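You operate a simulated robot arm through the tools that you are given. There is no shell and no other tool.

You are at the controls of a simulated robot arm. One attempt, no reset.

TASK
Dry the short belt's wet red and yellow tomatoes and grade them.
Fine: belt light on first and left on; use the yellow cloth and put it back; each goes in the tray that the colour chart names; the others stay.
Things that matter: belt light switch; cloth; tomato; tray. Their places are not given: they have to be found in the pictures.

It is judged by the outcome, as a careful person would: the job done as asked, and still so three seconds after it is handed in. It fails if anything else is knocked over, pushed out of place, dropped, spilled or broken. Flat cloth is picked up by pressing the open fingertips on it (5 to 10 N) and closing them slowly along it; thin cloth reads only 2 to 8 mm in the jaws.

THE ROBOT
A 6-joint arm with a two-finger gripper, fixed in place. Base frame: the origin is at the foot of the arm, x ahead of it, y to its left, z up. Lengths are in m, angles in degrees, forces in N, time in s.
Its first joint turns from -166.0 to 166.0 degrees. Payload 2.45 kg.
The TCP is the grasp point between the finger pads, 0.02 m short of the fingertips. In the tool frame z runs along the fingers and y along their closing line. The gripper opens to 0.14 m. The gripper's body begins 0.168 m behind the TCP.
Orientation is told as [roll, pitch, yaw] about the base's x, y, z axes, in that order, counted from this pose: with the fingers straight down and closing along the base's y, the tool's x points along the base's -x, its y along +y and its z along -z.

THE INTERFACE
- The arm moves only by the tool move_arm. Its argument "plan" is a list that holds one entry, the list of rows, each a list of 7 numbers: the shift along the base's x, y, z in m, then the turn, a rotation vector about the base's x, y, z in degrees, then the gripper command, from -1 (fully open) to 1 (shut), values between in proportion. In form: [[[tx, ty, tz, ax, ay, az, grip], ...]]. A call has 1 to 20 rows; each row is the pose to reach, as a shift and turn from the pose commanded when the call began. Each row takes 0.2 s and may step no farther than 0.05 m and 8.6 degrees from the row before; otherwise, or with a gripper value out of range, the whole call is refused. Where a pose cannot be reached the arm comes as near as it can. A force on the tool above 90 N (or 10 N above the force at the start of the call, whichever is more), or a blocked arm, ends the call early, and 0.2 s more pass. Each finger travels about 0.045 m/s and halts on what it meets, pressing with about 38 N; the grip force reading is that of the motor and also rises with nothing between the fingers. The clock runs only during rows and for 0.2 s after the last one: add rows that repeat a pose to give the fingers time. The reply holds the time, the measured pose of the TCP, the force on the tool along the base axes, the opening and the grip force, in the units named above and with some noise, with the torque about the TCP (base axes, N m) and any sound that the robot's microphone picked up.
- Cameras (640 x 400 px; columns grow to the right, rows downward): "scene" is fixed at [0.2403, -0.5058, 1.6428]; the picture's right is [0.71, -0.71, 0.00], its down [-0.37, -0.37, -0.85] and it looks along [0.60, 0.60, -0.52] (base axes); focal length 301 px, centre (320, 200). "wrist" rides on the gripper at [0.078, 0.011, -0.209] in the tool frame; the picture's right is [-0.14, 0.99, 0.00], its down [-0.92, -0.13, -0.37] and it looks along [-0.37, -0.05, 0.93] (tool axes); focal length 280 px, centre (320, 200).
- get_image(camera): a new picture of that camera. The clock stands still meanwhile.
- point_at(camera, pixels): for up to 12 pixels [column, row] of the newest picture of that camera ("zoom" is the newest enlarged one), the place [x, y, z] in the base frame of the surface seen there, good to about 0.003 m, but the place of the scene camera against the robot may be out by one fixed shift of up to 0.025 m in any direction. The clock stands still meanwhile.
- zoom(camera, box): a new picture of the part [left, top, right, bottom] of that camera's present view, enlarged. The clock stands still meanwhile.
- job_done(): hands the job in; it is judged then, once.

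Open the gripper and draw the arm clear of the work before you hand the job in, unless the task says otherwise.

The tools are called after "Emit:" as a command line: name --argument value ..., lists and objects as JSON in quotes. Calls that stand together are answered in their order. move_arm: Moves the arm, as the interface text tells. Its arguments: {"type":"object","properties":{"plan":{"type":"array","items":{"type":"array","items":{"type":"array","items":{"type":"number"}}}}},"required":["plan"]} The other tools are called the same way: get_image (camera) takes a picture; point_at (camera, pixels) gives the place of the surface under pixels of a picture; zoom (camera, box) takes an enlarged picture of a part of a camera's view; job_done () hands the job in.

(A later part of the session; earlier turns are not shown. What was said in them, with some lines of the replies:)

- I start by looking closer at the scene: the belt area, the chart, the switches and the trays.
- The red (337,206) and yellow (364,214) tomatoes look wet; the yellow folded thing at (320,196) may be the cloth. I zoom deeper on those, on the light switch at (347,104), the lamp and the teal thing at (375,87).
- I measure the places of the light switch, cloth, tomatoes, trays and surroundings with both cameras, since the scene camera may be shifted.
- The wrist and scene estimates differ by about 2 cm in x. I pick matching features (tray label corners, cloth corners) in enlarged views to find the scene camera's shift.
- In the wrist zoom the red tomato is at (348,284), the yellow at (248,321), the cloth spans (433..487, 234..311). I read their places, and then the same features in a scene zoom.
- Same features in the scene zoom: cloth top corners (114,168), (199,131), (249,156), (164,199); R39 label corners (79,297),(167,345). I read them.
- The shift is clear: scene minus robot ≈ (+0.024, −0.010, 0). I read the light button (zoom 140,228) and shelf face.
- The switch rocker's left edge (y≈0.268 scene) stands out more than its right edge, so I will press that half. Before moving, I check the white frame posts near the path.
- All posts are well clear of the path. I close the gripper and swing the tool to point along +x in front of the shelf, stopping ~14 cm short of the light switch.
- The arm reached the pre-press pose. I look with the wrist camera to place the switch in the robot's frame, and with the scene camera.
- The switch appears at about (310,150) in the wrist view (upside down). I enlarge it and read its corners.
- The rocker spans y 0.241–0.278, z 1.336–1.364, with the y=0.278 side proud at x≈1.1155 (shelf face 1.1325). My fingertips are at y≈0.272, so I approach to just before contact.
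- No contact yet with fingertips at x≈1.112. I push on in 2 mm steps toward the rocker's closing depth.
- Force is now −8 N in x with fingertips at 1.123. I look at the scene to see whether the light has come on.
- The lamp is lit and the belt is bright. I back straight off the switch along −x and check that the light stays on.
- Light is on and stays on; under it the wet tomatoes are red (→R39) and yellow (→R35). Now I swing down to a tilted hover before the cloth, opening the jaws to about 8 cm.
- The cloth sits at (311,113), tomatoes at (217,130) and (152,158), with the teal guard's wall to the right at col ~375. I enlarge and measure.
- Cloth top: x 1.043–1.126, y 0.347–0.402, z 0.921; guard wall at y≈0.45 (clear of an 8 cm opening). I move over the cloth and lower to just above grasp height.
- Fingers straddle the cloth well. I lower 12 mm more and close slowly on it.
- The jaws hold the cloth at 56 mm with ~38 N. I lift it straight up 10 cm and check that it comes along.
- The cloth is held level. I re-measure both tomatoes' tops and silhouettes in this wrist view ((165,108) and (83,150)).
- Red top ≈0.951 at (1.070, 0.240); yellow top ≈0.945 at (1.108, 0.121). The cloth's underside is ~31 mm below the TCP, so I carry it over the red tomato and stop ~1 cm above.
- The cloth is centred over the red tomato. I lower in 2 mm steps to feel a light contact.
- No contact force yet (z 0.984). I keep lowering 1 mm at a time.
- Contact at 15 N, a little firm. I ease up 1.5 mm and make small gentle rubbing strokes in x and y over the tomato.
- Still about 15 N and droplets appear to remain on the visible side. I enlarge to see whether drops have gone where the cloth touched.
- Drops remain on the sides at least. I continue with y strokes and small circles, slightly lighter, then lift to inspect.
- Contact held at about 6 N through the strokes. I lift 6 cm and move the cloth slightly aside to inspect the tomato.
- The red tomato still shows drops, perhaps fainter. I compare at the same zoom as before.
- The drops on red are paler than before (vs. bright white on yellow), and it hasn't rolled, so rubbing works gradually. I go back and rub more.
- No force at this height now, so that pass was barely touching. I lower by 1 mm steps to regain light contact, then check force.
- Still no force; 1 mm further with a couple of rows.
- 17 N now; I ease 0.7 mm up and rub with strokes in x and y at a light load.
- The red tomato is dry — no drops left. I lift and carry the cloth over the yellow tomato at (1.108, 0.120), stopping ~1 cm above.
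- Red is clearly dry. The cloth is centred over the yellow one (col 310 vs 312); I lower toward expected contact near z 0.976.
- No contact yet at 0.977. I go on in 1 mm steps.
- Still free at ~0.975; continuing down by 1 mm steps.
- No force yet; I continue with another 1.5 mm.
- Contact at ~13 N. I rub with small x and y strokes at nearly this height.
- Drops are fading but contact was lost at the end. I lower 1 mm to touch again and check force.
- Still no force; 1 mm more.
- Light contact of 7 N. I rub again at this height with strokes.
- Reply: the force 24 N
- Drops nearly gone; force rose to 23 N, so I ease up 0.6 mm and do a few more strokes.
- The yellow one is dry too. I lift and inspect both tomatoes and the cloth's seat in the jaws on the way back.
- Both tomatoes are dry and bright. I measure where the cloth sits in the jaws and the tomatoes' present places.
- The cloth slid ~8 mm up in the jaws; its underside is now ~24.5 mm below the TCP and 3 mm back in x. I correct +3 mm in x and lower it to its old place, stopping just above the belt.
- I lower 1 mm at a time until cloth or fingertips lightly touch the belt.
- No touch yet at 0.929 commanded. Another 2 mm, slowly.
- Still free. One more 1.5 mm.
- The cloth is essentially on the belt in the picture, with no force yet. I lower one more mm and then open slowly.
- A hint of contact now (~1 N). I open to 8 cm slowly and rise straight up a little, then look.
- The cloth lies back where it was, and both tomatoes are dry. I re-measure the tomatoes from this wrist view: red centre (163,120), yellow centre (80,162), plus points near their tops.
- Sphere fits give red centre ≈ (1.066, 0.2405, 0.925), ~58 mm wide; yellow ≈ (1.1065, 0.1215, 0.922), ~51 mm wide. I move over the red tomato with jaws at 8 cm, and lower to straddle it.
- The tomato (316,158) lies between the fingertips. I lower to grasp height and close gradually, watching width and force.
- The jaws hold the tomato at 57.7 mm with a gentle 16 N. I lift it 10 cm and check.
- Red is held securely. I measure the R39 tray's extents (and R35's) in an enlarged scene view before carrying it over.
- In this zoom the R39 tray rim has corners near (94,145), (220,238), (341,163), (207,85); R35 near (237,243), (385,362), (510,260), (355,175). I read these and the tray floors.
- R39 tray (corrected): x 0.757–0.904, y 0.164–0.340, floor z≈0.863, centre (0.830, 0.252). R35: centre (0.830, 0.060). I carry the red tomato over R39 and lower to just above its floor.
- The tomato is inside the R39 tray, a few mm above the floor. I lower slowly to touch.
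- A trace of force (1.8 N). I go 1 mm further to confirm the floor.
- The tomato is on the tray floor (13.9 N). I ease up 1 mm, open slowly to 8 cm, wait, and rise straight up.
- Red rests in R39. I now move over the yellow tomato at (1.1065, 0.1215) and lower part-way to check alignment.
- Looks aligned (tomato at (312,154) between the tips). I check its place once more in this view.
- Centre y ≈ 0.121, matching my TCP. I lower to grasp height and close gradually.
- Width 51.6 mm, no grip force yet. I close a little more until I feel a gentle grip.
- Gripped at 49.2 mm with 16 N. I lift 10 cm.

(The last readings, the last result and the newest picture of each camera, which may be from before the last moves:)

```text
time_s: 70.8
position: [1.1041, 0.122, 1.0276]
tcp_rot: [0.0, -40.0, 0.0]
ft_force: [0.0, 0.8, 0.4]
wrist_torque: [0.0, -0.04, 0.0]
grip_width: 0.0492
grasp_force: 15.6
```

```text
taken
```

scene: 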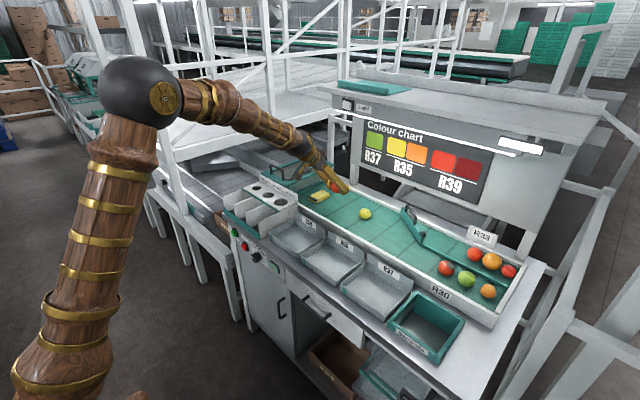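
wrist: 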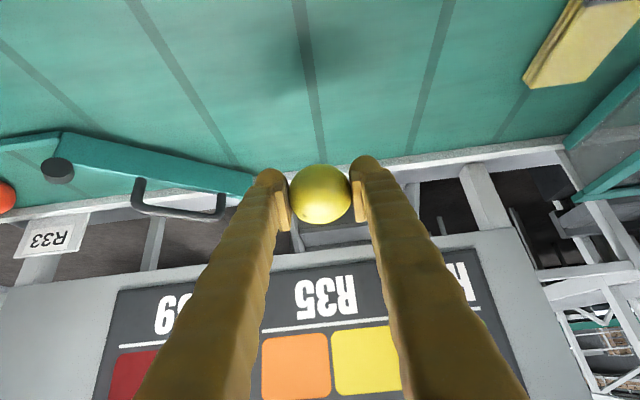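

Yellow is held. I carry it over the R35 tray (0.830, 0.060) and lower to just above the floor.

Emit:
move_arm --plan '[[[-0.04, -0.01, 0, 0, 0, 0, 0.32], [-0.085, -0.02, 0, 0, 0, 0, 0.32], [-0.13, -0.03, 0, 0, 0, 0, 0.32], [-0.175, -0.04, 0, 0, 0, 0, 0.32], [-0.22, -0.05, 0, 0, 0, 0, 0.32], [-0.26, -0.06, 0, 0, 0, 0, 0.32], [-0.276, -0.061, -0.01, 0, 0, 0, 0.32], [-0.276, -0.061, -0.05, 0, 0, 0, 0.32], [-0.276, -0.061, -0.09, 0, 0, 0, 0.32], [-0.276, -0.061, -0.12, 0, 0, 0, 0.32], [-0.276, -0.061, -0.13, 0, 0, 0, 0.32], [-0.276, -0.061, -0.13, 0, 0, 0, 0.32]]]'

Emit:
get_image --camera "wrist"

Emit:
zoom --camera "scene" --box '[240, 180, 400, 290]'

```text
time_s: 73.4
position: [0.8277, 0.058, 0.8957]
tcp_rot: [1.5, -39.7, -2.8]
ft_force: [1.4, 1.8, 0.1]
wrist_torque: [-0.17, 0.09, -0.03]
grip_width: 0.0496
grasp_force: 7.3
```

```text
taken
```

wrist: 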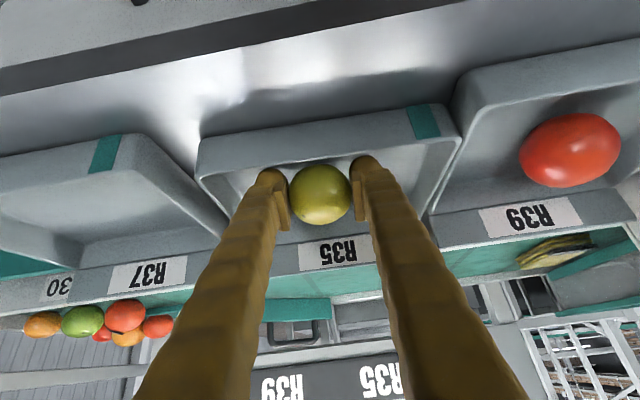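

```text
3.64 times, centred on (320, 235) of scene
```

zoom: 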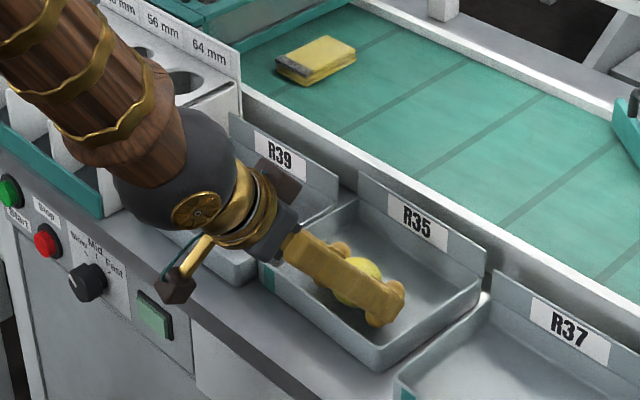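

The pose reads slightly turned (yaw −2.8°) with a weaker grip of 7 N. I hold still for two rows to see whether it settles.

Emit:
move_arm --plan '[[[0, 0, 0, 0, 0, 0, 0.33], [0, 0, 0, 0, 0, 0, 0.33]]]'

Emit:
get_image --camera "scene"

Emit:
zoom --camera "wrist" --box '[180, 90, 480, 280]'

```text
time_s: 74.0
position: [0.8279, 0.0601, 0.8983]
tcp_rot: [0.0, -40.1, 0.0]
ft_force: [0.7, 0.5, 0.1]
wrist_torque: [0.0, 0.01, -0.01]
grip_width: 0.0491
grasp_force: 15.9
```

```text
taken
```

scene: 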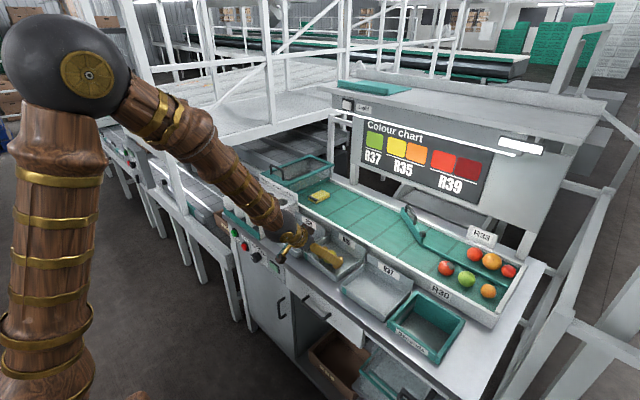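

```text
2.11 times, centred on (330, 185) of wrist
```

zoom: 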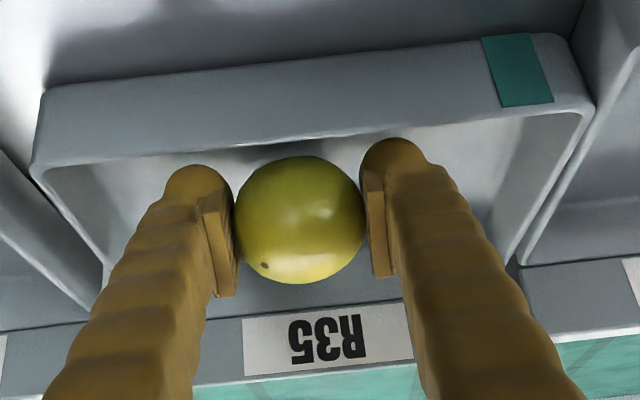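

It settled (orientation true, 16 N grip); everything else in the scene is unchanged. I lower slowly to the tray floor.

Emit:
move_arm --plan '[[[0, 0, -0.002, 0, 0, 0, 0.33], [0, 0, -0.004, 0, 0, 0, 0.33], [0, 0, -0.006, 0, 0, 0, 0.33], [0, 0, -0.006, 0, 0, 0, 0.33]]]'

```text
time_s: 75.0
position: [0.8289, 0.0606, 0.8928]
tcp_rot: [0.0, -40.0, 0.1]
ft_force: [-0.7, 0.4, -1.0]
wrist_torque: [-0.03, 0.01, 0.02]
grip_width: 0.0491
grasp_force: 16.2
```

No contact yet. Another 1 mm step down.

Emit:
move_arm --plan '[[[0, 0, -0.001, 0, 0, 0, 0.33], [0, 0, -0.001, 0, 0, 0, 0.33]]]'

```text
time_s: 75.6
position: [0.8284, 0.0612, 0.8905]
tcp_rot: [0.0, -40.0, -0.1]
ft_force: [0.0, 0.8, -0.4]
wrist_torque: [0.02, -0.03, 0.02]
grip_width: 0.0489
grasp_force: 16.0
```

Still free; one more 1 mm step.

Emit:
move_arm --plan '[[[0, 0, -0.001, 0, 0, 0, 0.33], [0, 0, -0.001, 0, 0, 0, 0.33]]]'

```text
time_s: 76.2
position: [0.8278, 0.0597, 0.8908]
tcp_rot: [0.0, -40.0, 0.0]
ft_force: [-1.1, 0.4, -0.9]
wrist_torque: [0.0, -0.01, 0.02]
grip_width: 0.0492
grasp_force: 16.2
```

No force yet at 0.889 commanded. One more 1 mm step.

Emit:
move_arm --plan '[[[0, 0, -0.001, 0, 0, 0, 0.33], [0, 0, -0.001, 0, 0, 0, 0.33]]]'

```text
time_s: 76.8
position: [0.8277, 0.0606, 0.8899]
tcp_rot: [0.0, -40.0, 0.0]
ft_force: [0.2, 0.4, -1.0]
wrist_torque: [-0.02, 0.0, 0.01]
grip_width: 0.0488
grasp_force: 15.5
```

Still no contact; I look closely at the gap between tomato and tray floor.

Emit:
zoom --camera "scene" --box '[300, 225, 370, 275]'

Emit:
zoom --camera "wrist" --box '[180, 90, 480, 280]'

```text
8.00 times, centred on (335, 250) of scene
```

zoom: 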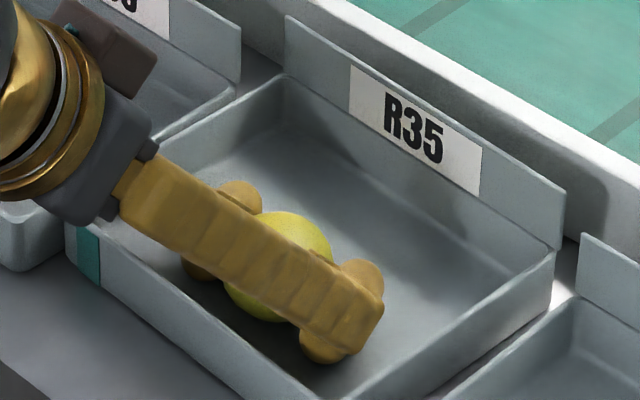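

```text
2.11 times, centred on (330, 185) of wrist
```

zoom: 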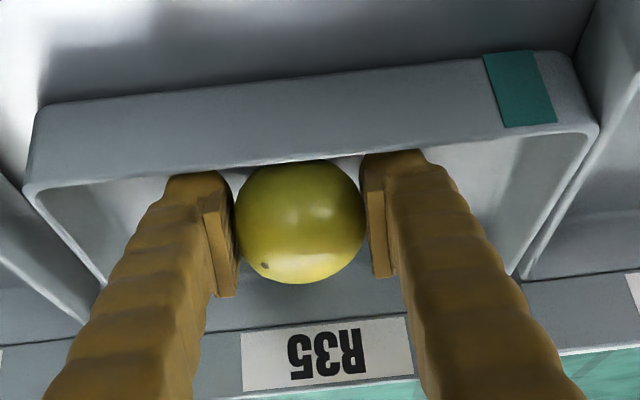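

Nearly down. One last 1 mm step, then release whichever way: the gap is at most a millimetre or two.

Emit:
move_arm --plan '[[[0, 0, -0.001, 0, 0, 0, 0.33], [0, 0, -0.001, 0, 0, 0, 0.33]]]'

```text
time_s: 77.4
position: [0.8273, 0.0596, 0.8878]
tcp_rot: [0.0, -40.0, -0.1]
ft_force: [-0.2, -0.2, -0.1]
wrist_torque: [0.01, 0.03, 0.03]
grip_width: 0.049
grasp_force: 16.2
```

The force trends up from −1 to ~0 N, so it is at the floor. I open slowly to 8 cm, wait, and rise straight up.

Emit:
move_arm --plan '[[[0, 0, 0, 0, 0, 0, 0.28], [0, 0, 0, 0, 0, 0, 0.22], [0, 0, 0, 0, 0, 0, 0.12], [0, 0, 0, 0, 0, 0, 0.0], [0, 0, 0, 0, 0, 0, -0.143], [0, 0, 0, 0, 0, 0, -0.143], [0, 0, 0, 0, 0, 0, -0.143], [0, 0, 0.02, 0, 0, 0, -0.143], [0, 0, 0.05, 0, 0, 0, -0.143], [0, 0, 0.09, 0, 0, 0, -0.143], [0, 0, 0.13, 0, 0, 0, -0.143], [0, 0, 0.13, 0, 0, 0, -0.143]]]'

Emit:
get_image --camera "wrist"

Emit:
zoom --camera "scene" --box '[240, 170, 400, 280]'

```text
time_s: 80.0
position: [0.8359, 0.0497, 1.0261]
tcp_rot: [-11.7, -40.5, 15.2]
ft_force: [0.0, 1.7, -1.8]
wrist_torque: [-0.12, -0.21, -0.09]
grip_width: 0.08
grasp_force: 0.0
```

```text
taken
```

wrist: 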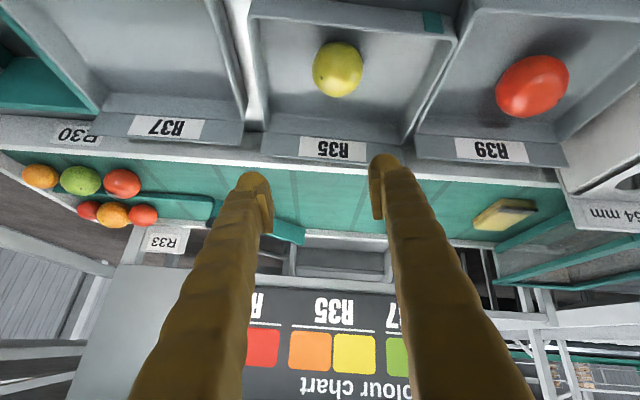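

```text
3.64 times, centred on (320, 225) of scene
```

zoom: 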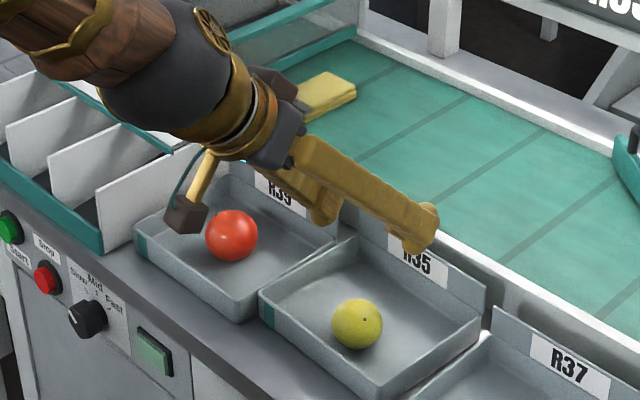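

The yellow tomato lies in R35, but the arm pose reads off (yaw +15°) — probably passing a wrist singularity here. The R35 label also seems moved in the picture ((344.6,244.2) before vs (347,241) now). I hold still to settle, then compare the trays carefully.

Emit:
move_arm --plan '[[[0, 0, 0, 0, 0, 0, -0.143], [0, 0, 0, 0, 0, 0, -0.143], [0, 0, 0, 0, 0, 0, -0.143]]]'

Emit:
zoom --camera "scene" --box '[260, 200, 380, 290]'

Emit:
zoom --camera "scene" --box '[220, 150, 400, 270]'

```text
time_s: 80.8
position: [0.8288, 0.0603, 1.0198]
tcp_rot: [0.1, -40.0, 0.0]
ft_force: [0.3, -0.8, 0.3]
wrist_torque: [0.02, -0.01, -0.04]
grip_width: 0.0803
grasp_force: 0.1
```

```text
4.44 times, centred on (320, 245) of scene
```

zoom: 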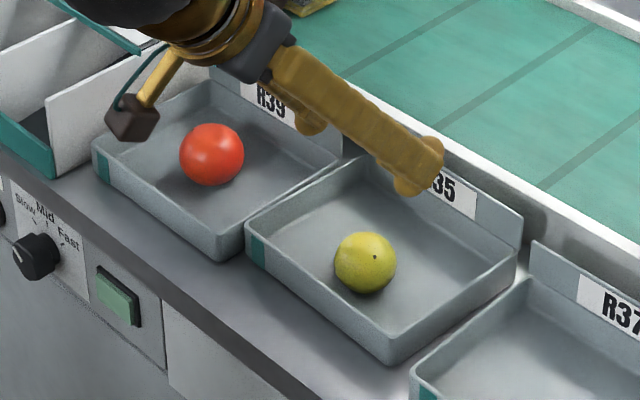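

```text
3.33 times, centred on (310, 210) of scene
```

zoom: 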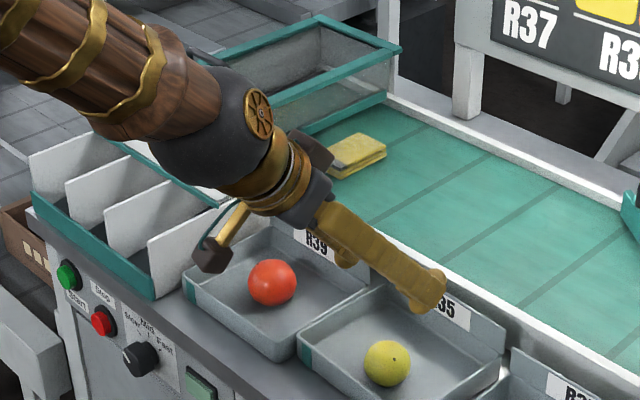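

The pose settled. R39 is unmoved but R35 looks shifted ~1 cm. The tool axis was in line with the forearm here (wrist singularity), so I rise and turn the tool upright, away from it, to view the trays clearly.

Emit:
move_arm --plan '[[[0, 0, 0.03, 0, 4, 0, -0.143], [-0.01, 0, 0.06, 0, 12, 0, -0.143], [-0.03, 0, 0.09, 0, 20, 0, -0.143], [-0.05, 0, 0.12, 0, 28, 0, -0.143], [-0.08, 0, 0.15, 0, 36, 0, -0.143], [-0.1, 0, 0.17, 0, 40, 0, -0.143], [-0.1, 0, 0.17, 0, 40, 0, -0.143], [-0.1, 0, 0.17, 0, 40, 0, -0.143]]]'

Emit:
get_image --camera "wrist"

Emit:
get_image --camera "scene"

Emit:
zoom --camera "scene" --box '[260, 200, 380, 290]'

```text
time_s: 82.6
position: [0.7304, 0.057, 1.1894]
tcp_rot: [-0.1, 0.0, -0.1]
ft_force: [-0.1, 0.3, 0.8]
wrist_torque: [0.01, 0.04, -0.01]
grip_width: 0.08
grasp_force: 0.0
```

```text
taken
```

wrist: 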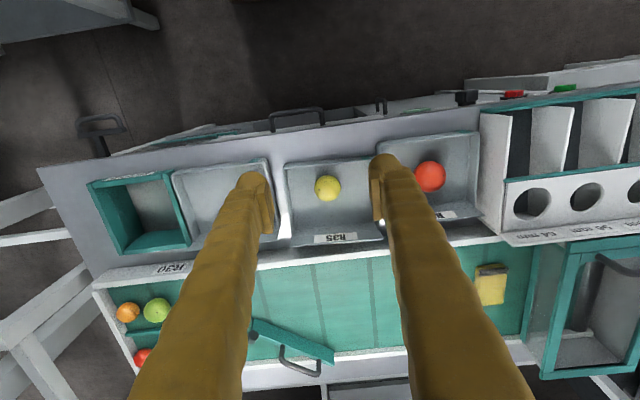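

```text
taken
```

scene: 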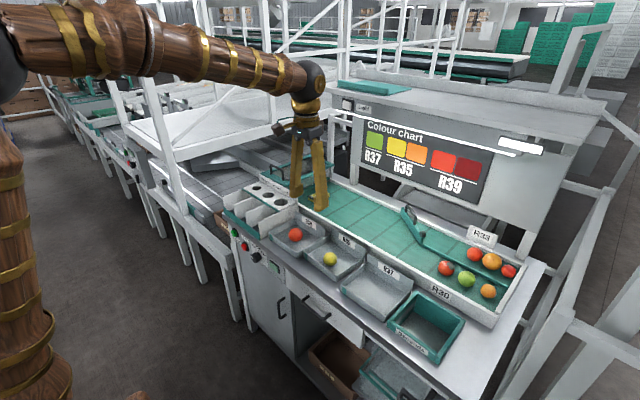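

```text
4.44 times, centred on (320, 245) of scene
```

zoom: 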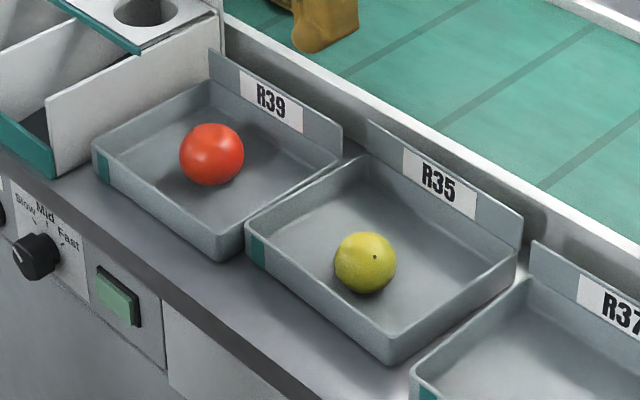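

R35 has indeed been pushed toward the belt. I read its corners: rim left (248,228), front (391,343), right (514,252), board ends (369,125) and (520,216), and R39/R37 references.

Emit:
point_at --camera "zoom" --pixels '[[248, 228], [391, 344], [512, 253], [369, 162], [370, 126], [519, 216], [385, 240], [95, 146], [221, 238], [335, 163], [210, 55], [340, 130]]'

Emit:
zoom --camera "wrist" --box '[160, 120, 500, 330]'

```text
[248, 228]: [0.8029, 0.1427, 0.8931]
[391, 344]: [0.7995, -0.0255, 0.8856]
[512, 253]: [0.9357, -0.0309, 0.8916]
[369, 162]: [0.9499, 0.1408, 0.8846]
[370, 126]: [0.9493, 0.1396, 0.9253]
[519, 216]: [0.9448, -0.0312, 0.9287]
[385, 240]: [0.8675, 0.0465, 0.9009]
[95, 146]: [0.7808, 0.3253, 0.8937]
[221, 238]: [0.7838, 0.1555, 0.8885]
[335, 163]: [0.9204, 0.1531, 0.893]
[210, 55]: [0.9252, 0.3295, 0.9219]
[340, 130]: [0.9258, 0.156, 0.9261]
```

```text
1.88 times, centred on (330, 225) of wrist
```

zoom: 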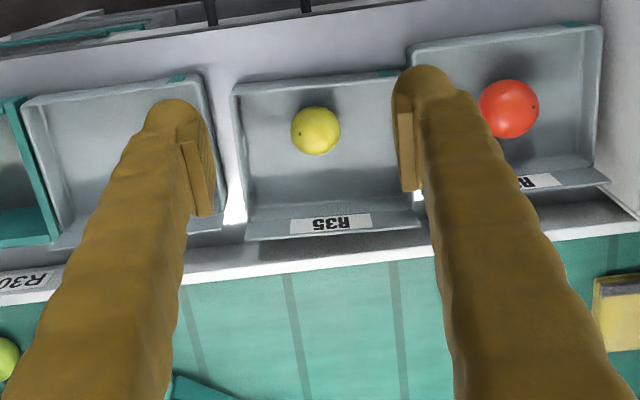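

Compared with before (board ends (0.9277,0.1363)/(0.9264,−0.0431) → now (0.9493,0.1396)/(0.9448,−0.0312)), R35 was dragged about +19 mm in x and +7 mm in y. I will put it back by gripping its front wall; first I measure that wall in the wrist view.

Emit:
zoom --camera "wrist" --box '[270, 140, 400, 260]'

```text
3.33 times, centred on (335, 200) of wrist
```

zoom: 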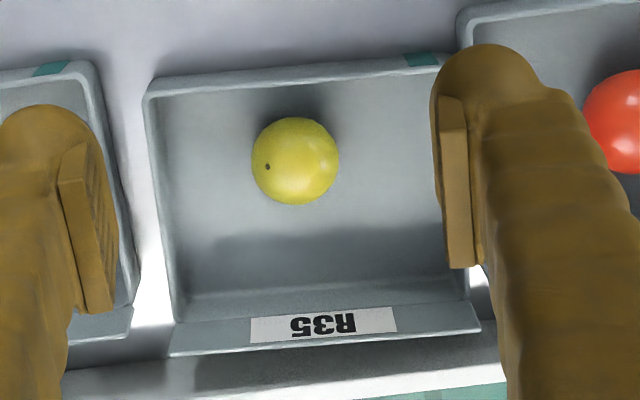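

I read points on R35's front rim, side rims, board, the yellow tomato, and the neighbouring trays' front rims in this zoom.

Emit:
point_at --camera "zoom" --pixels '[[150, 86], [220, 80], [300, 73], [400, 62], [155, 150], [172, 300], [180, 345], [475, 318], [295, 160], [85, 66], [465, 12], [300, 95]]'

Emit:
point_at --camera "zoom" --pixels '[[20, 72], [530, 5], [130, 330], [60, 330], [300, 345], [300, 370], [300, 388], [250, 225], [500, 350], [410, 68], [410, 55], [350, 65]]'

```text
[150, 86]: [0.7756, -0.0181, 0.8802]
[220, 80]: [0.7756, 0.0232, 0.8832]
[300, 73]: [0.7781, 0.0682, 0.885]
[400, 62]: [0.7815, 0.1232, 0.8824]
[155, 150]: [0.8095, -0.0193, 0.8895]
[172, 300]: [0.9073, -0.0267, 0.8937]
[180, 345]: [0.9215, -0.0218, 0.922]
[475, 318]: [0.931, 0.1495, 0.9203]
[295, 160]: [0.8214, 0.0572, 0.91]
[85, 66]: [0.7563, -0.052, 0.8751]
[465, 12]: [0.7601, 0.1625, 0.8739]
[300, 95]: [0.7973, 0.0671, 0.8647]
```

```text
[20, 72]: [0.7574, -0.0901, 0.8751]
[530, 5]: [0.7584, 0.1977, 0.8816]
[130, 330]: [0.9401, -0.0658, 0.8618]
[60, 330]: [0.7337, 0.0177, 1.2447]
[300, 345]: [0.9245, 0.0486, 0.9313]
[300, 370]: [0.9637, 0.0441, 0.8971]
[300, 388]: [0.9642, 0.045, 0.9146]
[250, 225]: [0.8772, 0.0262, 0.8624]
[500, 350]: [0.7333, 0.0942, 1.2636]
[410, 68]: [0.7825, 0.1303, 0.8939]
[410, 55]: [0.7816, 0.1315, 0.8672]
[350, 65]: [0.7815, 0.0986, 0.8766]
```

R35's front wall is now at x 0.776–0.782 (neighbours at ~0.758) and turned about −2.5°. I read the label's lower corners to compare with the first wrist measure ((0.9051,0.0131), (0.9031,0.0967)).

Emit:
point_at --camera "zoom" --pixels '[[252, 320], [394, 309], [253, 341], [395, 331], [200, 330], [440, 310], [230, 80], [390, 63], [155, 100], [158, 200], [295, 165], [330, 300]]'

```text
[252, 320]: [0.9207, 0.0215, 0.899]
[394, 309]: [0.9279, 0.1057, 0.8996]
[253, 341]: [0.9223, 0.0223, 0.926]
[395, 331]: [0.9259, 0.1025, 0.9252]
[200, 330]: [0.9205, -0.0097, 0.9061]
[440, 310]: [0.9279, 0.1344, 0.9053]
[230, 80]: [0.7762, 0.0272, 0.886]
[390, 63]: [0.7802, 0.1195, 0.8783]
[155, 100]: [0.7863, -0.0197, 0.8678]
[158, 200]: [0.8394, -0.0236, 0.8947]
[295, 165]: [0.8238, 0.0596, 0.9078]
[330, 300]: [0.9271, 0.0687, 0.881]
```

Net displacement of R35: about +20 mm x, +8 mm y and −2.7° turn. With the tool upright I turn the jaws 87° (closing along x, aligned with the wall), set 4 cm opening and come above the front wall at (0.7825, 0.113), clear of the tomato.

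Emit:
move_arm --plan '[[[0.005, 0.005, 0, 0, 0, 8, 0.4286], [0.01, 0.01, 0, 0, 0, 16, 0.4286], [0.015, 0.015, 0, 0, 0, 24, 0.4286], [0.02, 0.02, 0, 0, 0, 32, 0.4286], [0.025, 0.025, 0, 0, 0, 40, 0.4286], [0.03, 0.03, 0, 0, 0, 48, 0.4286], [0.035, 0.035, 0, 0, 0, 56, 0.4286], [0.04, 0.04, 0, 0, 0, 64, 0.4286], [0.045, 0.045, 0, 0, 0, 72, 0.4286], [0.05, 0.05, 0, 0, 0, 80, 0.4286], [0.0545, 0.053, 0, 0, 0, 87.3, 0.4286], [0.0545, 0.053, -0.045, 0, 0, 87.3, 0.4286], [0.0545, 0.053, -0.09, 0, 0, 87.3, 0.4286], [0.0545, 0.053, -0.12, 0, 0, 87.3, 0.4286], [0.0545, 0.053, -0.12, 0, 0, 87.3, 0.4286]]]'

Emit:
get_image --camera "wrist"

Emit:
get_image --camera "scene"

```text
time_s: 85.8
position: [0.7821, 0.1103, 1.0662]
tcp_rot: [0.1, 0.0, 87.3]
ft_force: [1.1, -0.9, 0.5]
wrist_torque: [-0.01, 0.0, 0.02]
grip_width: 0.0402
grasp_force: 0.0
```

```text
taken
```

wrist: 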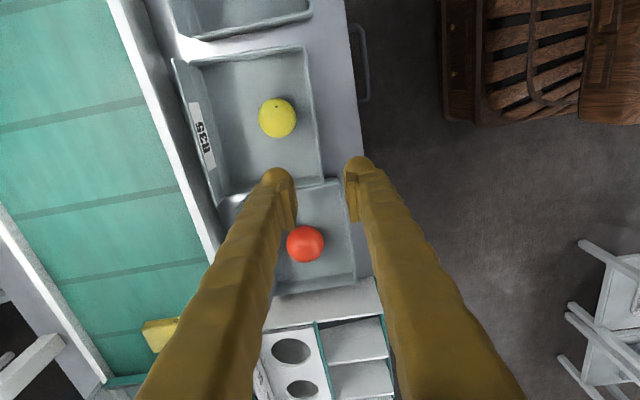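

```text
taken
```

scene: 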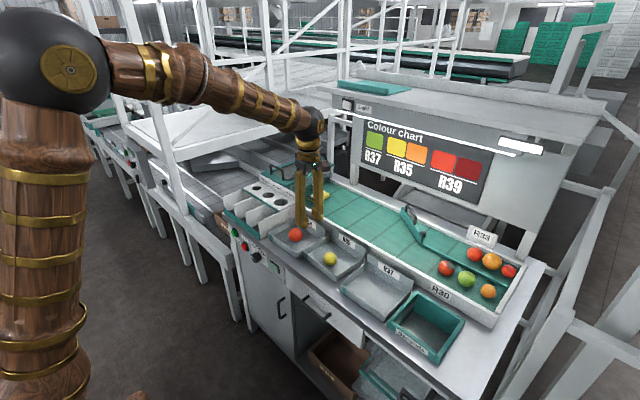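

The view shows R35's front rim running (300,45)→(321,180), between the finger tips' columns. I measure the rim here and the yellow tomato before descending.

Emit:
zoom --camera "wrist" --box '[160, 20, 400, 200]'

Emit:
point_at --camera "wrist" --pixels '[[303, 60], [309, 100], [314, 130], [318, 160], [320, 175], [277, 117], [335, 190], [345, 230], [305, 10], [173, 62], [218, 200], [300, 180]]'

```text
2.22 times, centred on (280, 110) of wrist
```

zoom: 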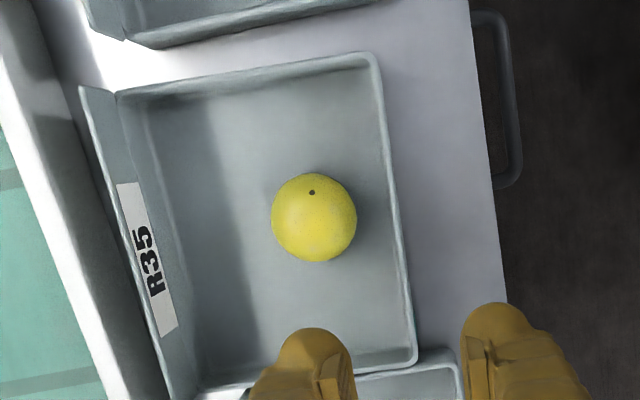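

```text
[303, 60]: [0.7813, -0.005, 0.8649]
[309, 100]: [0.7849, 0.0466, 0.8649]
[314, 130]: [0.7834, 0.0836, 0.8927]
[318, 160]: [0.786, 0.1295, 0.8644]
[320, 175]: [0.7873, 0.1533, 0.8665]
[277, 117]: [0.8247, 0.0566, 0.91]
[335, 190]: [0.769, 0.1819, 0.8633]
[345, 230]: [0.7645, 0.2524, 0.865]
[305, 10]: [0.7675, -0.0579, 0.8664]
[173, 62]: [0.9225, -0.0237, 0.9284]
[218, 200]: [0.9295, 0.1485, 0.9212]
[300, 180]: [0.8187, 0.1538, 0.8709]
```

Rim is at x≈0.7835 near y=0.11, matching my jaw centre. I descend to just above the rim and look.

Emit:
move_arm --plan '[[[0.0005, 0, -0.04, 0, 0, 0, 0.4286], [0.0005, 0, -0.08, 0, 0, 0, 0.4286], [0.0005, 0, -0.115, 0, 0, 0, 0.4286], [0.0005, 0, -0.14, 0, 0, 0, 0.4286], [0.0005, 0, -0.14, 0, 0, 0, 0.4286]]]'

Emit:
get_image --camera "wrist"

Emit:
zoom --camera "scene" --box '[260, 190, 380, 280]'

```text
time_s: 87.0
position: [0.7837, 0.1138, 0.9287]
tcp_rot: [-0.1, 0.0, 87.4]
ft_force: [0.5, 0.4, -0.1]
wrist_torque: [0.0, 0.02, 0.01]
grip_width: 0.04
grasp_force: 0.1
```

```text
taken
```

wrist: 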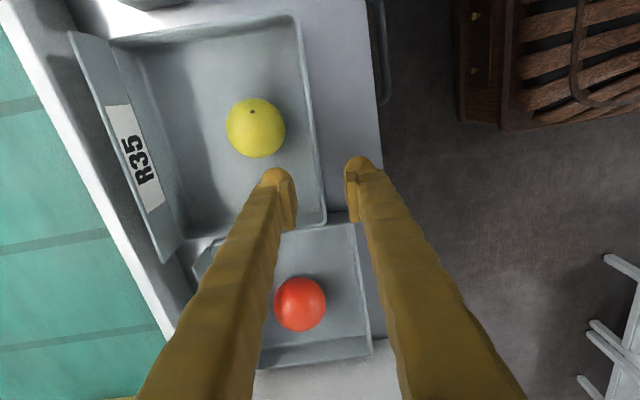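

```text
4.44 times, centred on (320, 235) of scene
```

zoom: 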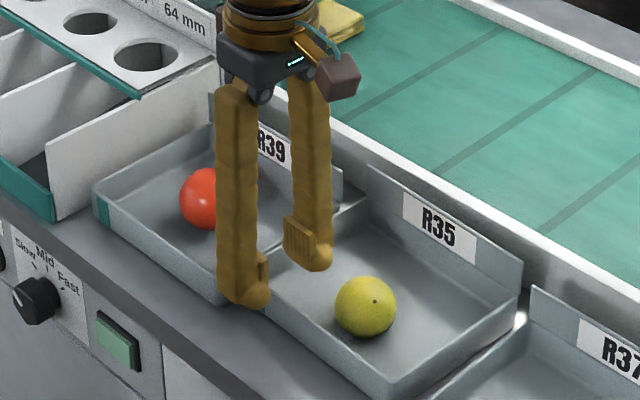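

The jaws straddle the wall near R35's left part. I lower 35 mm with small steps and watch the force.

Emit:
move_arm --plan '[[[0, 0, -0.01, 0, 0, 0, 0.4286], [0, 0, -0.02, 0, 0, 0, 0.4286], [0, 0, -0.028, 0, 0, 0, 0.4286], [0, 0, -0.033, 0, 0, 0, 0.4286], [0, 0, -0.033, 0, 0, 0, 0.4286]]]'

Emit:
zoom --camera "scene" --box '[280, 210, 360, 270]'

Emit:
zoom --camera "wrist" --box '[180, 40, 420, 220]'

```text
time_s: 88.2
position: [0.7838, 0.1143, 0.8939]
tcp_rot: [0.1, 0.0, 87.2]
ft_force: [-0.5, 0.0, 0.0]
wrist_torque: [-0.02, -0.02, 0.02]
grip_width: 0.0402
grasp_force: 0.1
```

```text
6.67 times, centred on (320, 240) of scene
```

zoom: 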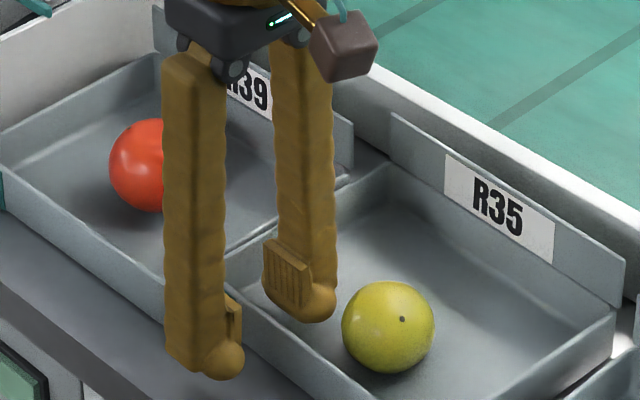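

```text
2.22 times, centred on (300, 130) of wrist
```

zoom: 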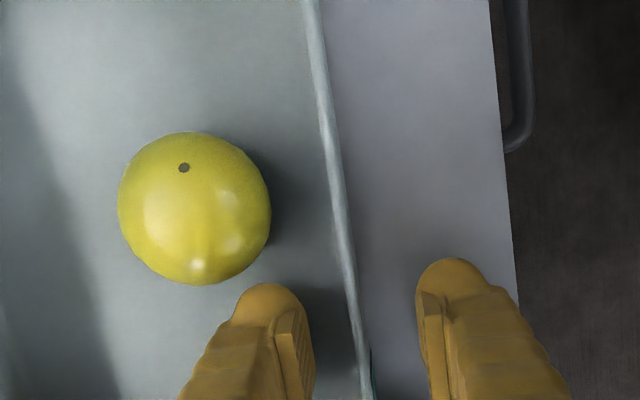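

The wall runs midway and parallel between the jaws. I close slowly on it.

Emit:
move_arm --plan '[[[0, 0, 0, 0, 0, 0, 0.55], [0, 0, 0, 0, 0, 0, 0.68], [0, 0, 0, 0, 0, 0, 0.78], [0, 0, 0, 0, 0, 0, 0.86], [0, 0, 0, 0, 0, 0, 0.92], [0, 0, 0, 0, 0, 0, 0.96], [0, 0, 0, 0, 0, 0, 0.96]]]'

Emit:
zoom --camera "scene" --box '[280, 210, 360, 270]'

```text
time_s: 89.8
position: [0.7816, 0.1136, 0.8951]
tcp_rot: [0.1, 0.0, 87.3]
ft_force: [0.1, 0.7, -1.2]
wrist_torque: [-0.03, -0.02, 0.13]
grip_width: 0.006
grasp_force: 31.9
```

```text
6.67 times, centred on (320, 240) of scene
```

zoom: 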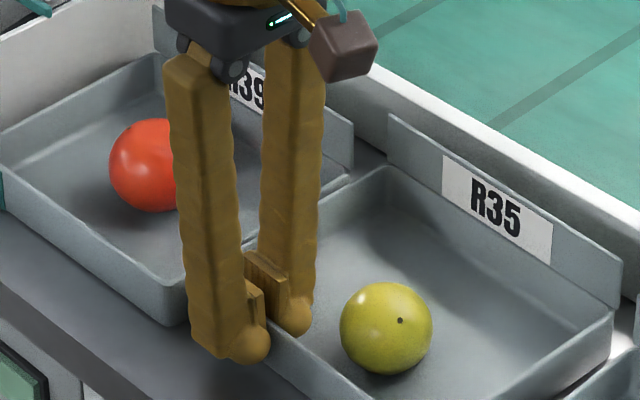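

The 6 mm wall is gripped (32 N). I slide the tray slowly back: −22 mm in x, −11 mm in y, +2.7° about z.

Emit:
move_arm --plan '[[[-0.001, -0.0005, 0, 0, 0, 0.1, 0.96], [-0.003, -0.0015, 0, 0, 0, 0.3, 0.96], [-0.005, -0.0025, 0, 0, 0, 0.6, 0.96], [-0.0075, -0.0037, 0, 0, 0, 0.9, 0.96], [-0.01, -0.005, 0, 0, 0, 1.2, 0.96], [-0.0125, -0.0062, 0, 0, 0, 1.5, 0.96], [-0.015, -0.0075, 0, 0, 0, 1.8, 0.96], [-0.0175, -0.0087, 0, 0, 0, 2.1, 0.96], [-0.02, -0.01, 0, 0, 0, 2.4, 0.96], [-0.0215, -0.0107, 0, 0, 0, 2.6, 0.96], [-0.022, -0.011, 0, 0, 0, 2.7, 0.96], [-0.022, -0.011, 0, 0, 0, 2.7, 0.96], [-0.022, -0.011, 0, 0, 0, 2.7, 0.96]]]'

Emit:
zoom --camera "scene" --box '[260, 200, 380, 290]'

Emit:
get_image --camera "wrist"

```text
time_s: 92.6
position: [0.7612, 0.1022, 0.8959]
tcp_rot: [0.0, 0.0, 89.9]
ft_force: [-0.9, -0.5, 0.2]
wrist_torque: [0.01, 0.02, -0.03]
grip_width: 0.006
grasp_force: 31.4
```

```text
4.44 times, centred on (320, 245) of scene
```

zoom: 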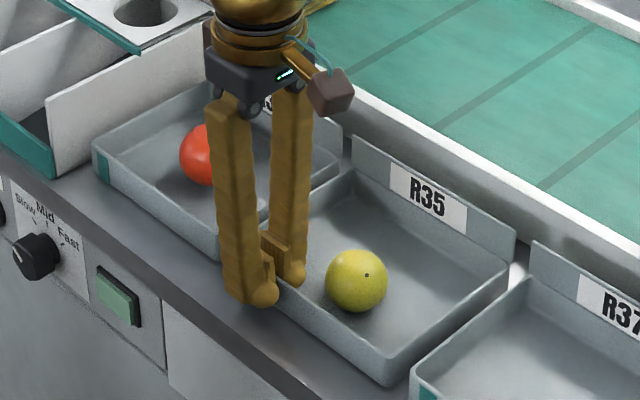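

```text
taken
```

wrist: 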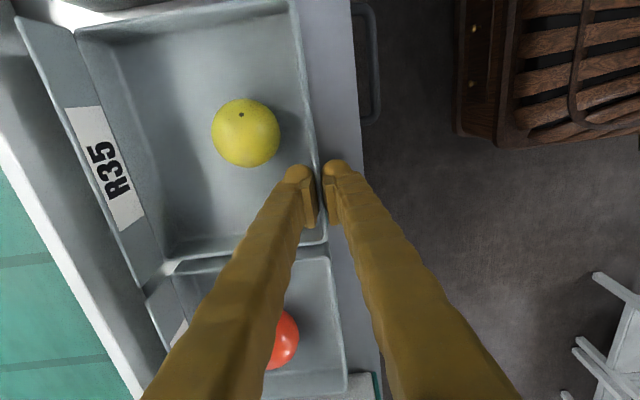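

In the same zoom the tray now matches its first position within ~2 zoom px (board from (352,138) to (515,228); label at (428,197)). I read the same points as originally to quantify.

Emit:
point_at --camera "zoom" --pixels '[[355, 140], [513, 233], [386, 360], [505, 266], [392, 165], [465, 207], [354, 178], [370, 160]]'

Emit:
point_at --camera "wrist" --pixels '[[68, 108], [98, 105], [113, 231], [143, 218], [300, 60], [310, 110], [316, 150], [330, 260], [340, 340], [70, 30], [160, 250], [200, 22]]'

```text
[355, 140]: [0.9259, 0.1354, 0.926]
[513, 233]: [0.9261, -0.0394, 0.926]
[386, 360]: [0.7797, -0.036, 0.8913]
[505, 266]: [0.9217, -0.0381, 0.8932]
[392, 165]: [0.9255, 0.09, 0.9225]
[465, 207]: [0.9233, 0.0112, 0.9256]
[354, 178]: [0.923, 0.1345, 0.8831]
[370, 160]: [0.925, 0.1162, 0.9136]
```

```text
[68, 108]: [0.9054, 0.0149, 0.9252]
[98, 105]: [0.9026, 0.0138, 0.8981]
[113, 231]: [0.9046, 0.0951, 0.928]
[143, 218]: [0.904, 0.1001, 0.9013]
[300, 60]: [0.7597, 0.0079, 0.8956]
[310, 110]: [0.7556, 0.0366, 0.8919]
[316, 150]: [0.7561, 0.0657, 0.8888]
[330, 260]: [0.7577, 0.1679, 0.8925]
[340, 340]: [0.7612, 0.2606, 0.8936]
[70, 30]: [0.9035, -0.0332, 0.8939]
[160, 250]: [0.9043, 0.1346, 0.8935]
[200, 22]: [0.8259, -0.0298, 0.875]
```

R35 is back: label corners (0.9026,0.0138)/(0.904,0.1001) match the first measure within 2–3 mm. I open the jaws a little and rise straight up.

Emit:
move_arm --plan '[[[0, 0, 0, 0, 0, 0, 0.9], [0, 0, 0, 0, 0, 0, 0.8], [0, 0, 0, 0, 0, 0, 0.7], [0, 0, 0, 0, 0, 0, 0.6], [0, 0, 0, 0, 0, 0, 0.6], [0, 0, 0.015, 0, 0, 0, 0.6], [0, 0, 0.04, 0, 0, 0, 0.6], [0, 0, 0.08, 0, 0, 0, 0.6], [0, 0, 0.125, 0, 0, 0, 0.6], [0, 0, 0.17, 0, 0, 0, 0.6], [0, 0, 0.21, 0, 0, 0, 0.6], [0, 0, 0.25, 0, 0, 0, 0.6], [0, 0, 0.25, 0, 0, 0, 0.6]]]'

Emit:
get_image --camera "scene"

Emit:
zoom --camera "scene" --box '[260, 200, 380, 290]'

Emit:
get_image --camera "wrist"

```text
time_s: 95.4
position: [0.7619, 0.0998, 1.1479]
tcp_rot: [0.0, 0.0, 90.0]
ft_force: [0.2, 0.1, 0.1]
wrist_torque: [-0.03, 0.04, 0.01]
grip_width: 0.028
grasp_force: 0.0
```

```text
taken
```

scene: 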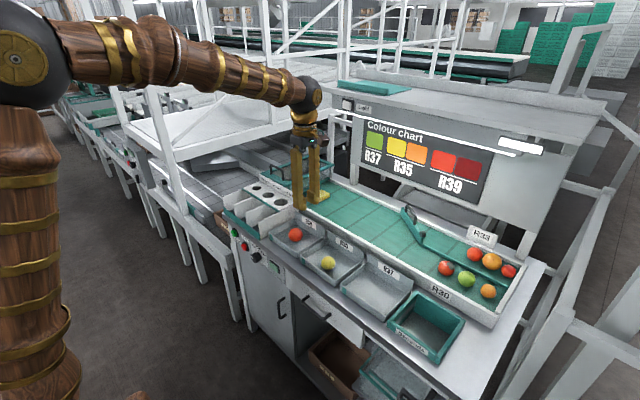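

```text
4.44 times, centred on (320, 245) of scene
```

zoom: 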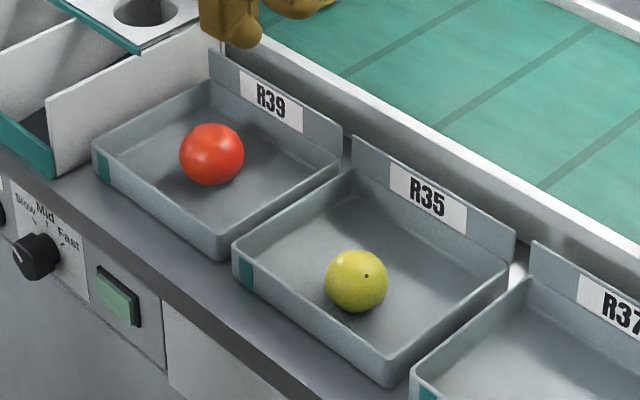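

```text
taken
```

wrist: 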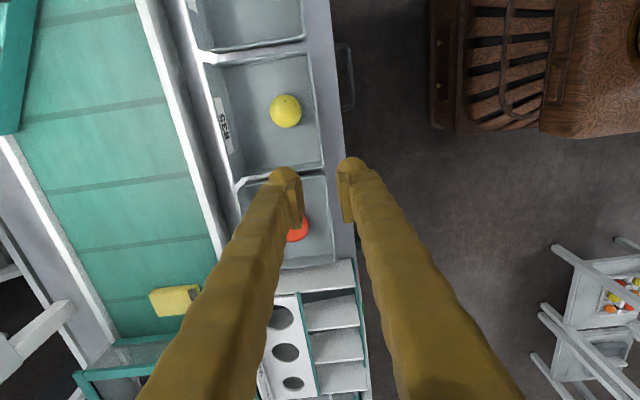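

Everything is in place. I check closely: tomatoes dry, cloth place, light on, other tomatoes untouched.

Emit:
zoom --camera "scene" --box '[285, 225, 345, 275]'

Emit:
zoom --camera "scene" --box '[400, 220, 540, 310]'

Emit:
zoom --camera "scene" --box '[220, 60, 560, 330]'

Emit:
zoom --camera "wrist" --box '[120, 30, 360, 340]'

```text
8.00 times, centred on (315, 250) of scene
```

zoom: 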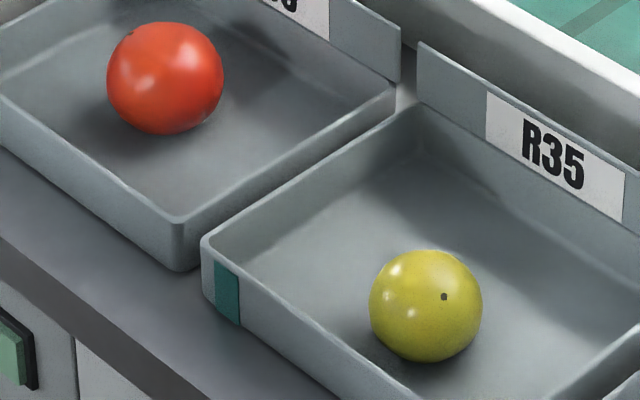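

```text
4.44 times, centred on (470, 265) of scene
```

zoom: 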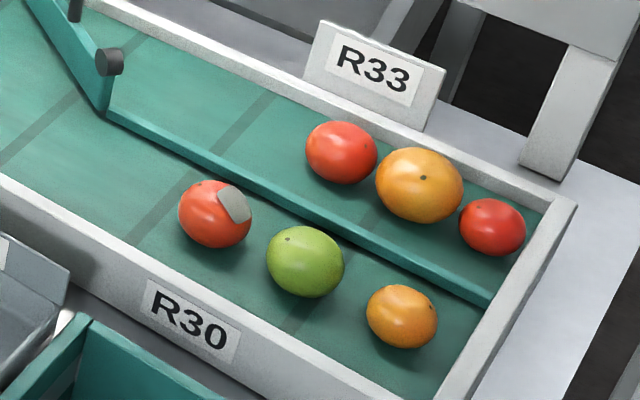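

```text
1.48 times, centred on (390, 195) of scene
```

zoom: 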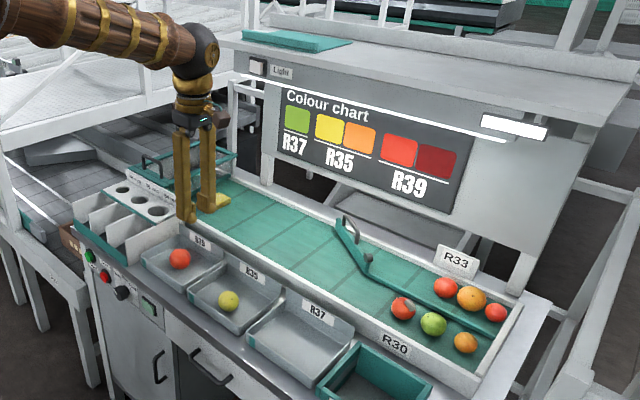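

```text
1.29 times, centred on (240, 185) of wrist
```

zoom: 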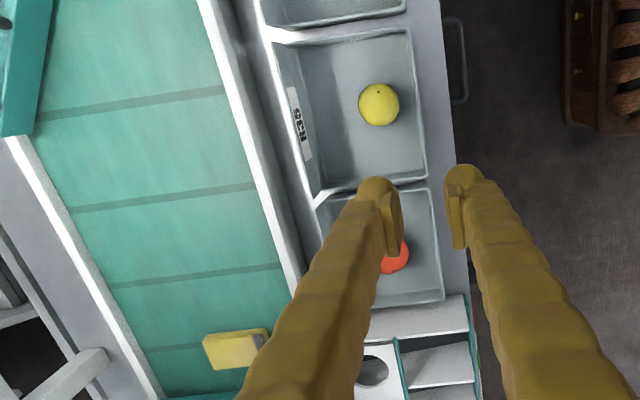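

All good: both tomatoes dry in their trays, light on, the others untouched. I draw the arm up and back and open the gripper fully, then take a last look.

Emit:
move_arm --plan '[[[-0.02, 0, 0.04, 0, 0, 0, 0.3], [-0.04, 0, 0.08, 0, 0, 0, 0.0], [-0.065, 0, 0.12, 0, 0, 0, -0.3], [-0.09, 0, 0.16, 0, 0, 0, -0.6], [-0.115, 0, 0.2, 0, 0, 0, -1], [-0.14, 0, 0.24, 0, 0, 0, -1], [-0.17, 0, 0.27, 0, 0, 0, -1], [-0.2, 0, 0.3, 0, 0, 0, -1], [-0.2, 0, 0.3, 0, 0, 0, -1], [-0.2, 0, 0.3, 0, 0, 0, -1]]]'

Emit:
get_image --camera "scene"

Emit:
zoom --camera "scene" --box '[290, 170, 390, 232]'

Emit:
zoom --camera "scene" --box '[220, 200, 340, 280]'

Emit:
zoom --camera "scene" --box '[380, 200, 560, 360]'

```text
time_s: 97.6
position: [0.5604, 0.1045, 1.4494]
tcp_rot: [0.0, 0.0, 90.0]
ft_force: [0.4, 0.0, 0.5]
wrist_torque: [-0.03, 0.0, 0.01]
grip_width: 0.14
grasp_force: 0.1
```

```text
taken
```

scene: 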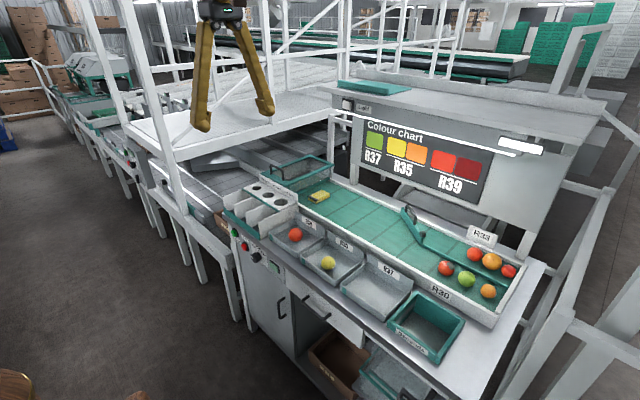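

```text
6.40 times, centred on (340, 201) of scene
```

zoom: 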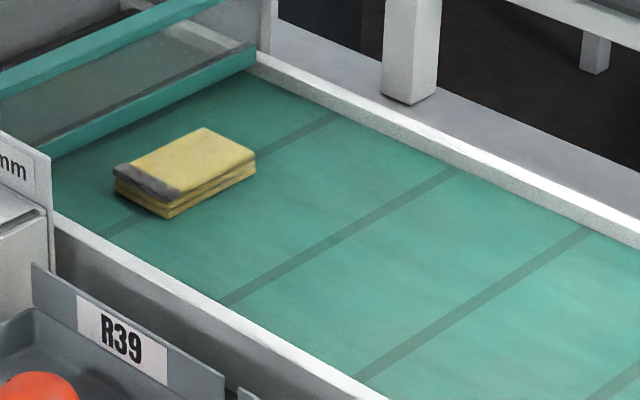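

```text
5.00 times, centred on (280, 240) of scene
```

zoom: 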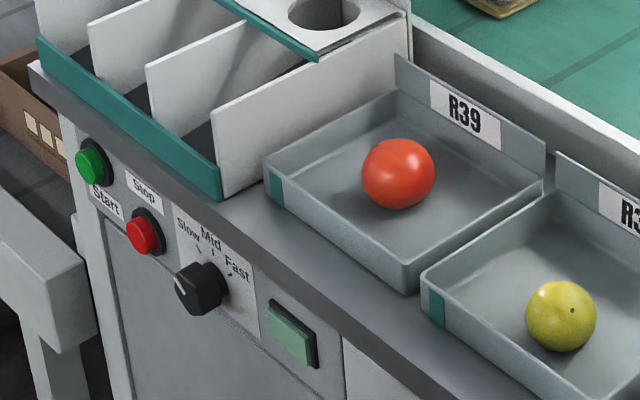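

```text
2.50 times, centred on (470, 280) of scene
```

zoom: 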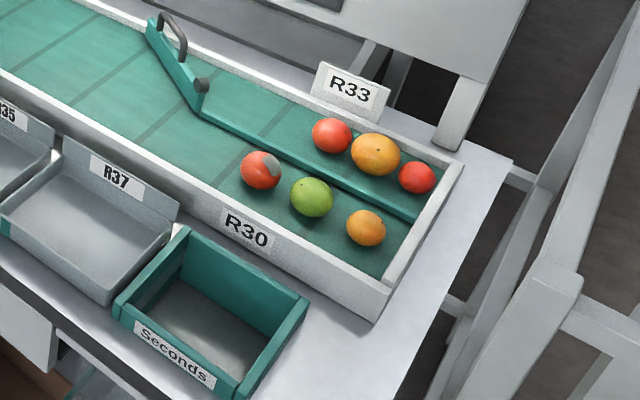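

The last pictures show the lamp on and the cloth back in its place. The red tomato is dry in R39, the yellow one is dry in R35, the other trays and tomatoes look as at the start, and the arm is clear with the gripper open. R35 had been dragged about 2 cm; it is back within 2–3 mm of where it was. I hand the job in.

Emit:
job_done

```text
The job is handed in.
```

The job is handed in. Both wet tomatoes are dry and in the trays the colour chart names: the red one in R39 and the yellow one in R35. I haven't been told how it was judged.

- **Light:** I switched the belt light on before anything else, and it was still on in the last pictures.
- **Cloth:** I used the yellow cloth and put it back within a few millimetres of where it lay.
- **Other tomatoes:** The six dry ones in the R30 and R33 lanes were not touched.
- **R35 tray was moved and put back:** While I carried the yellow tomato in, the R35 tray was pushed about 2 cm towards the belt and turned slightly. The likely cause is the arm swinging off its path there. I gripped the tray's front wall and slid it back to within 2–3 mm of its first place. A strict judge could still count the push as a fault.

The arm ended clear of the work with the gripper fully open.
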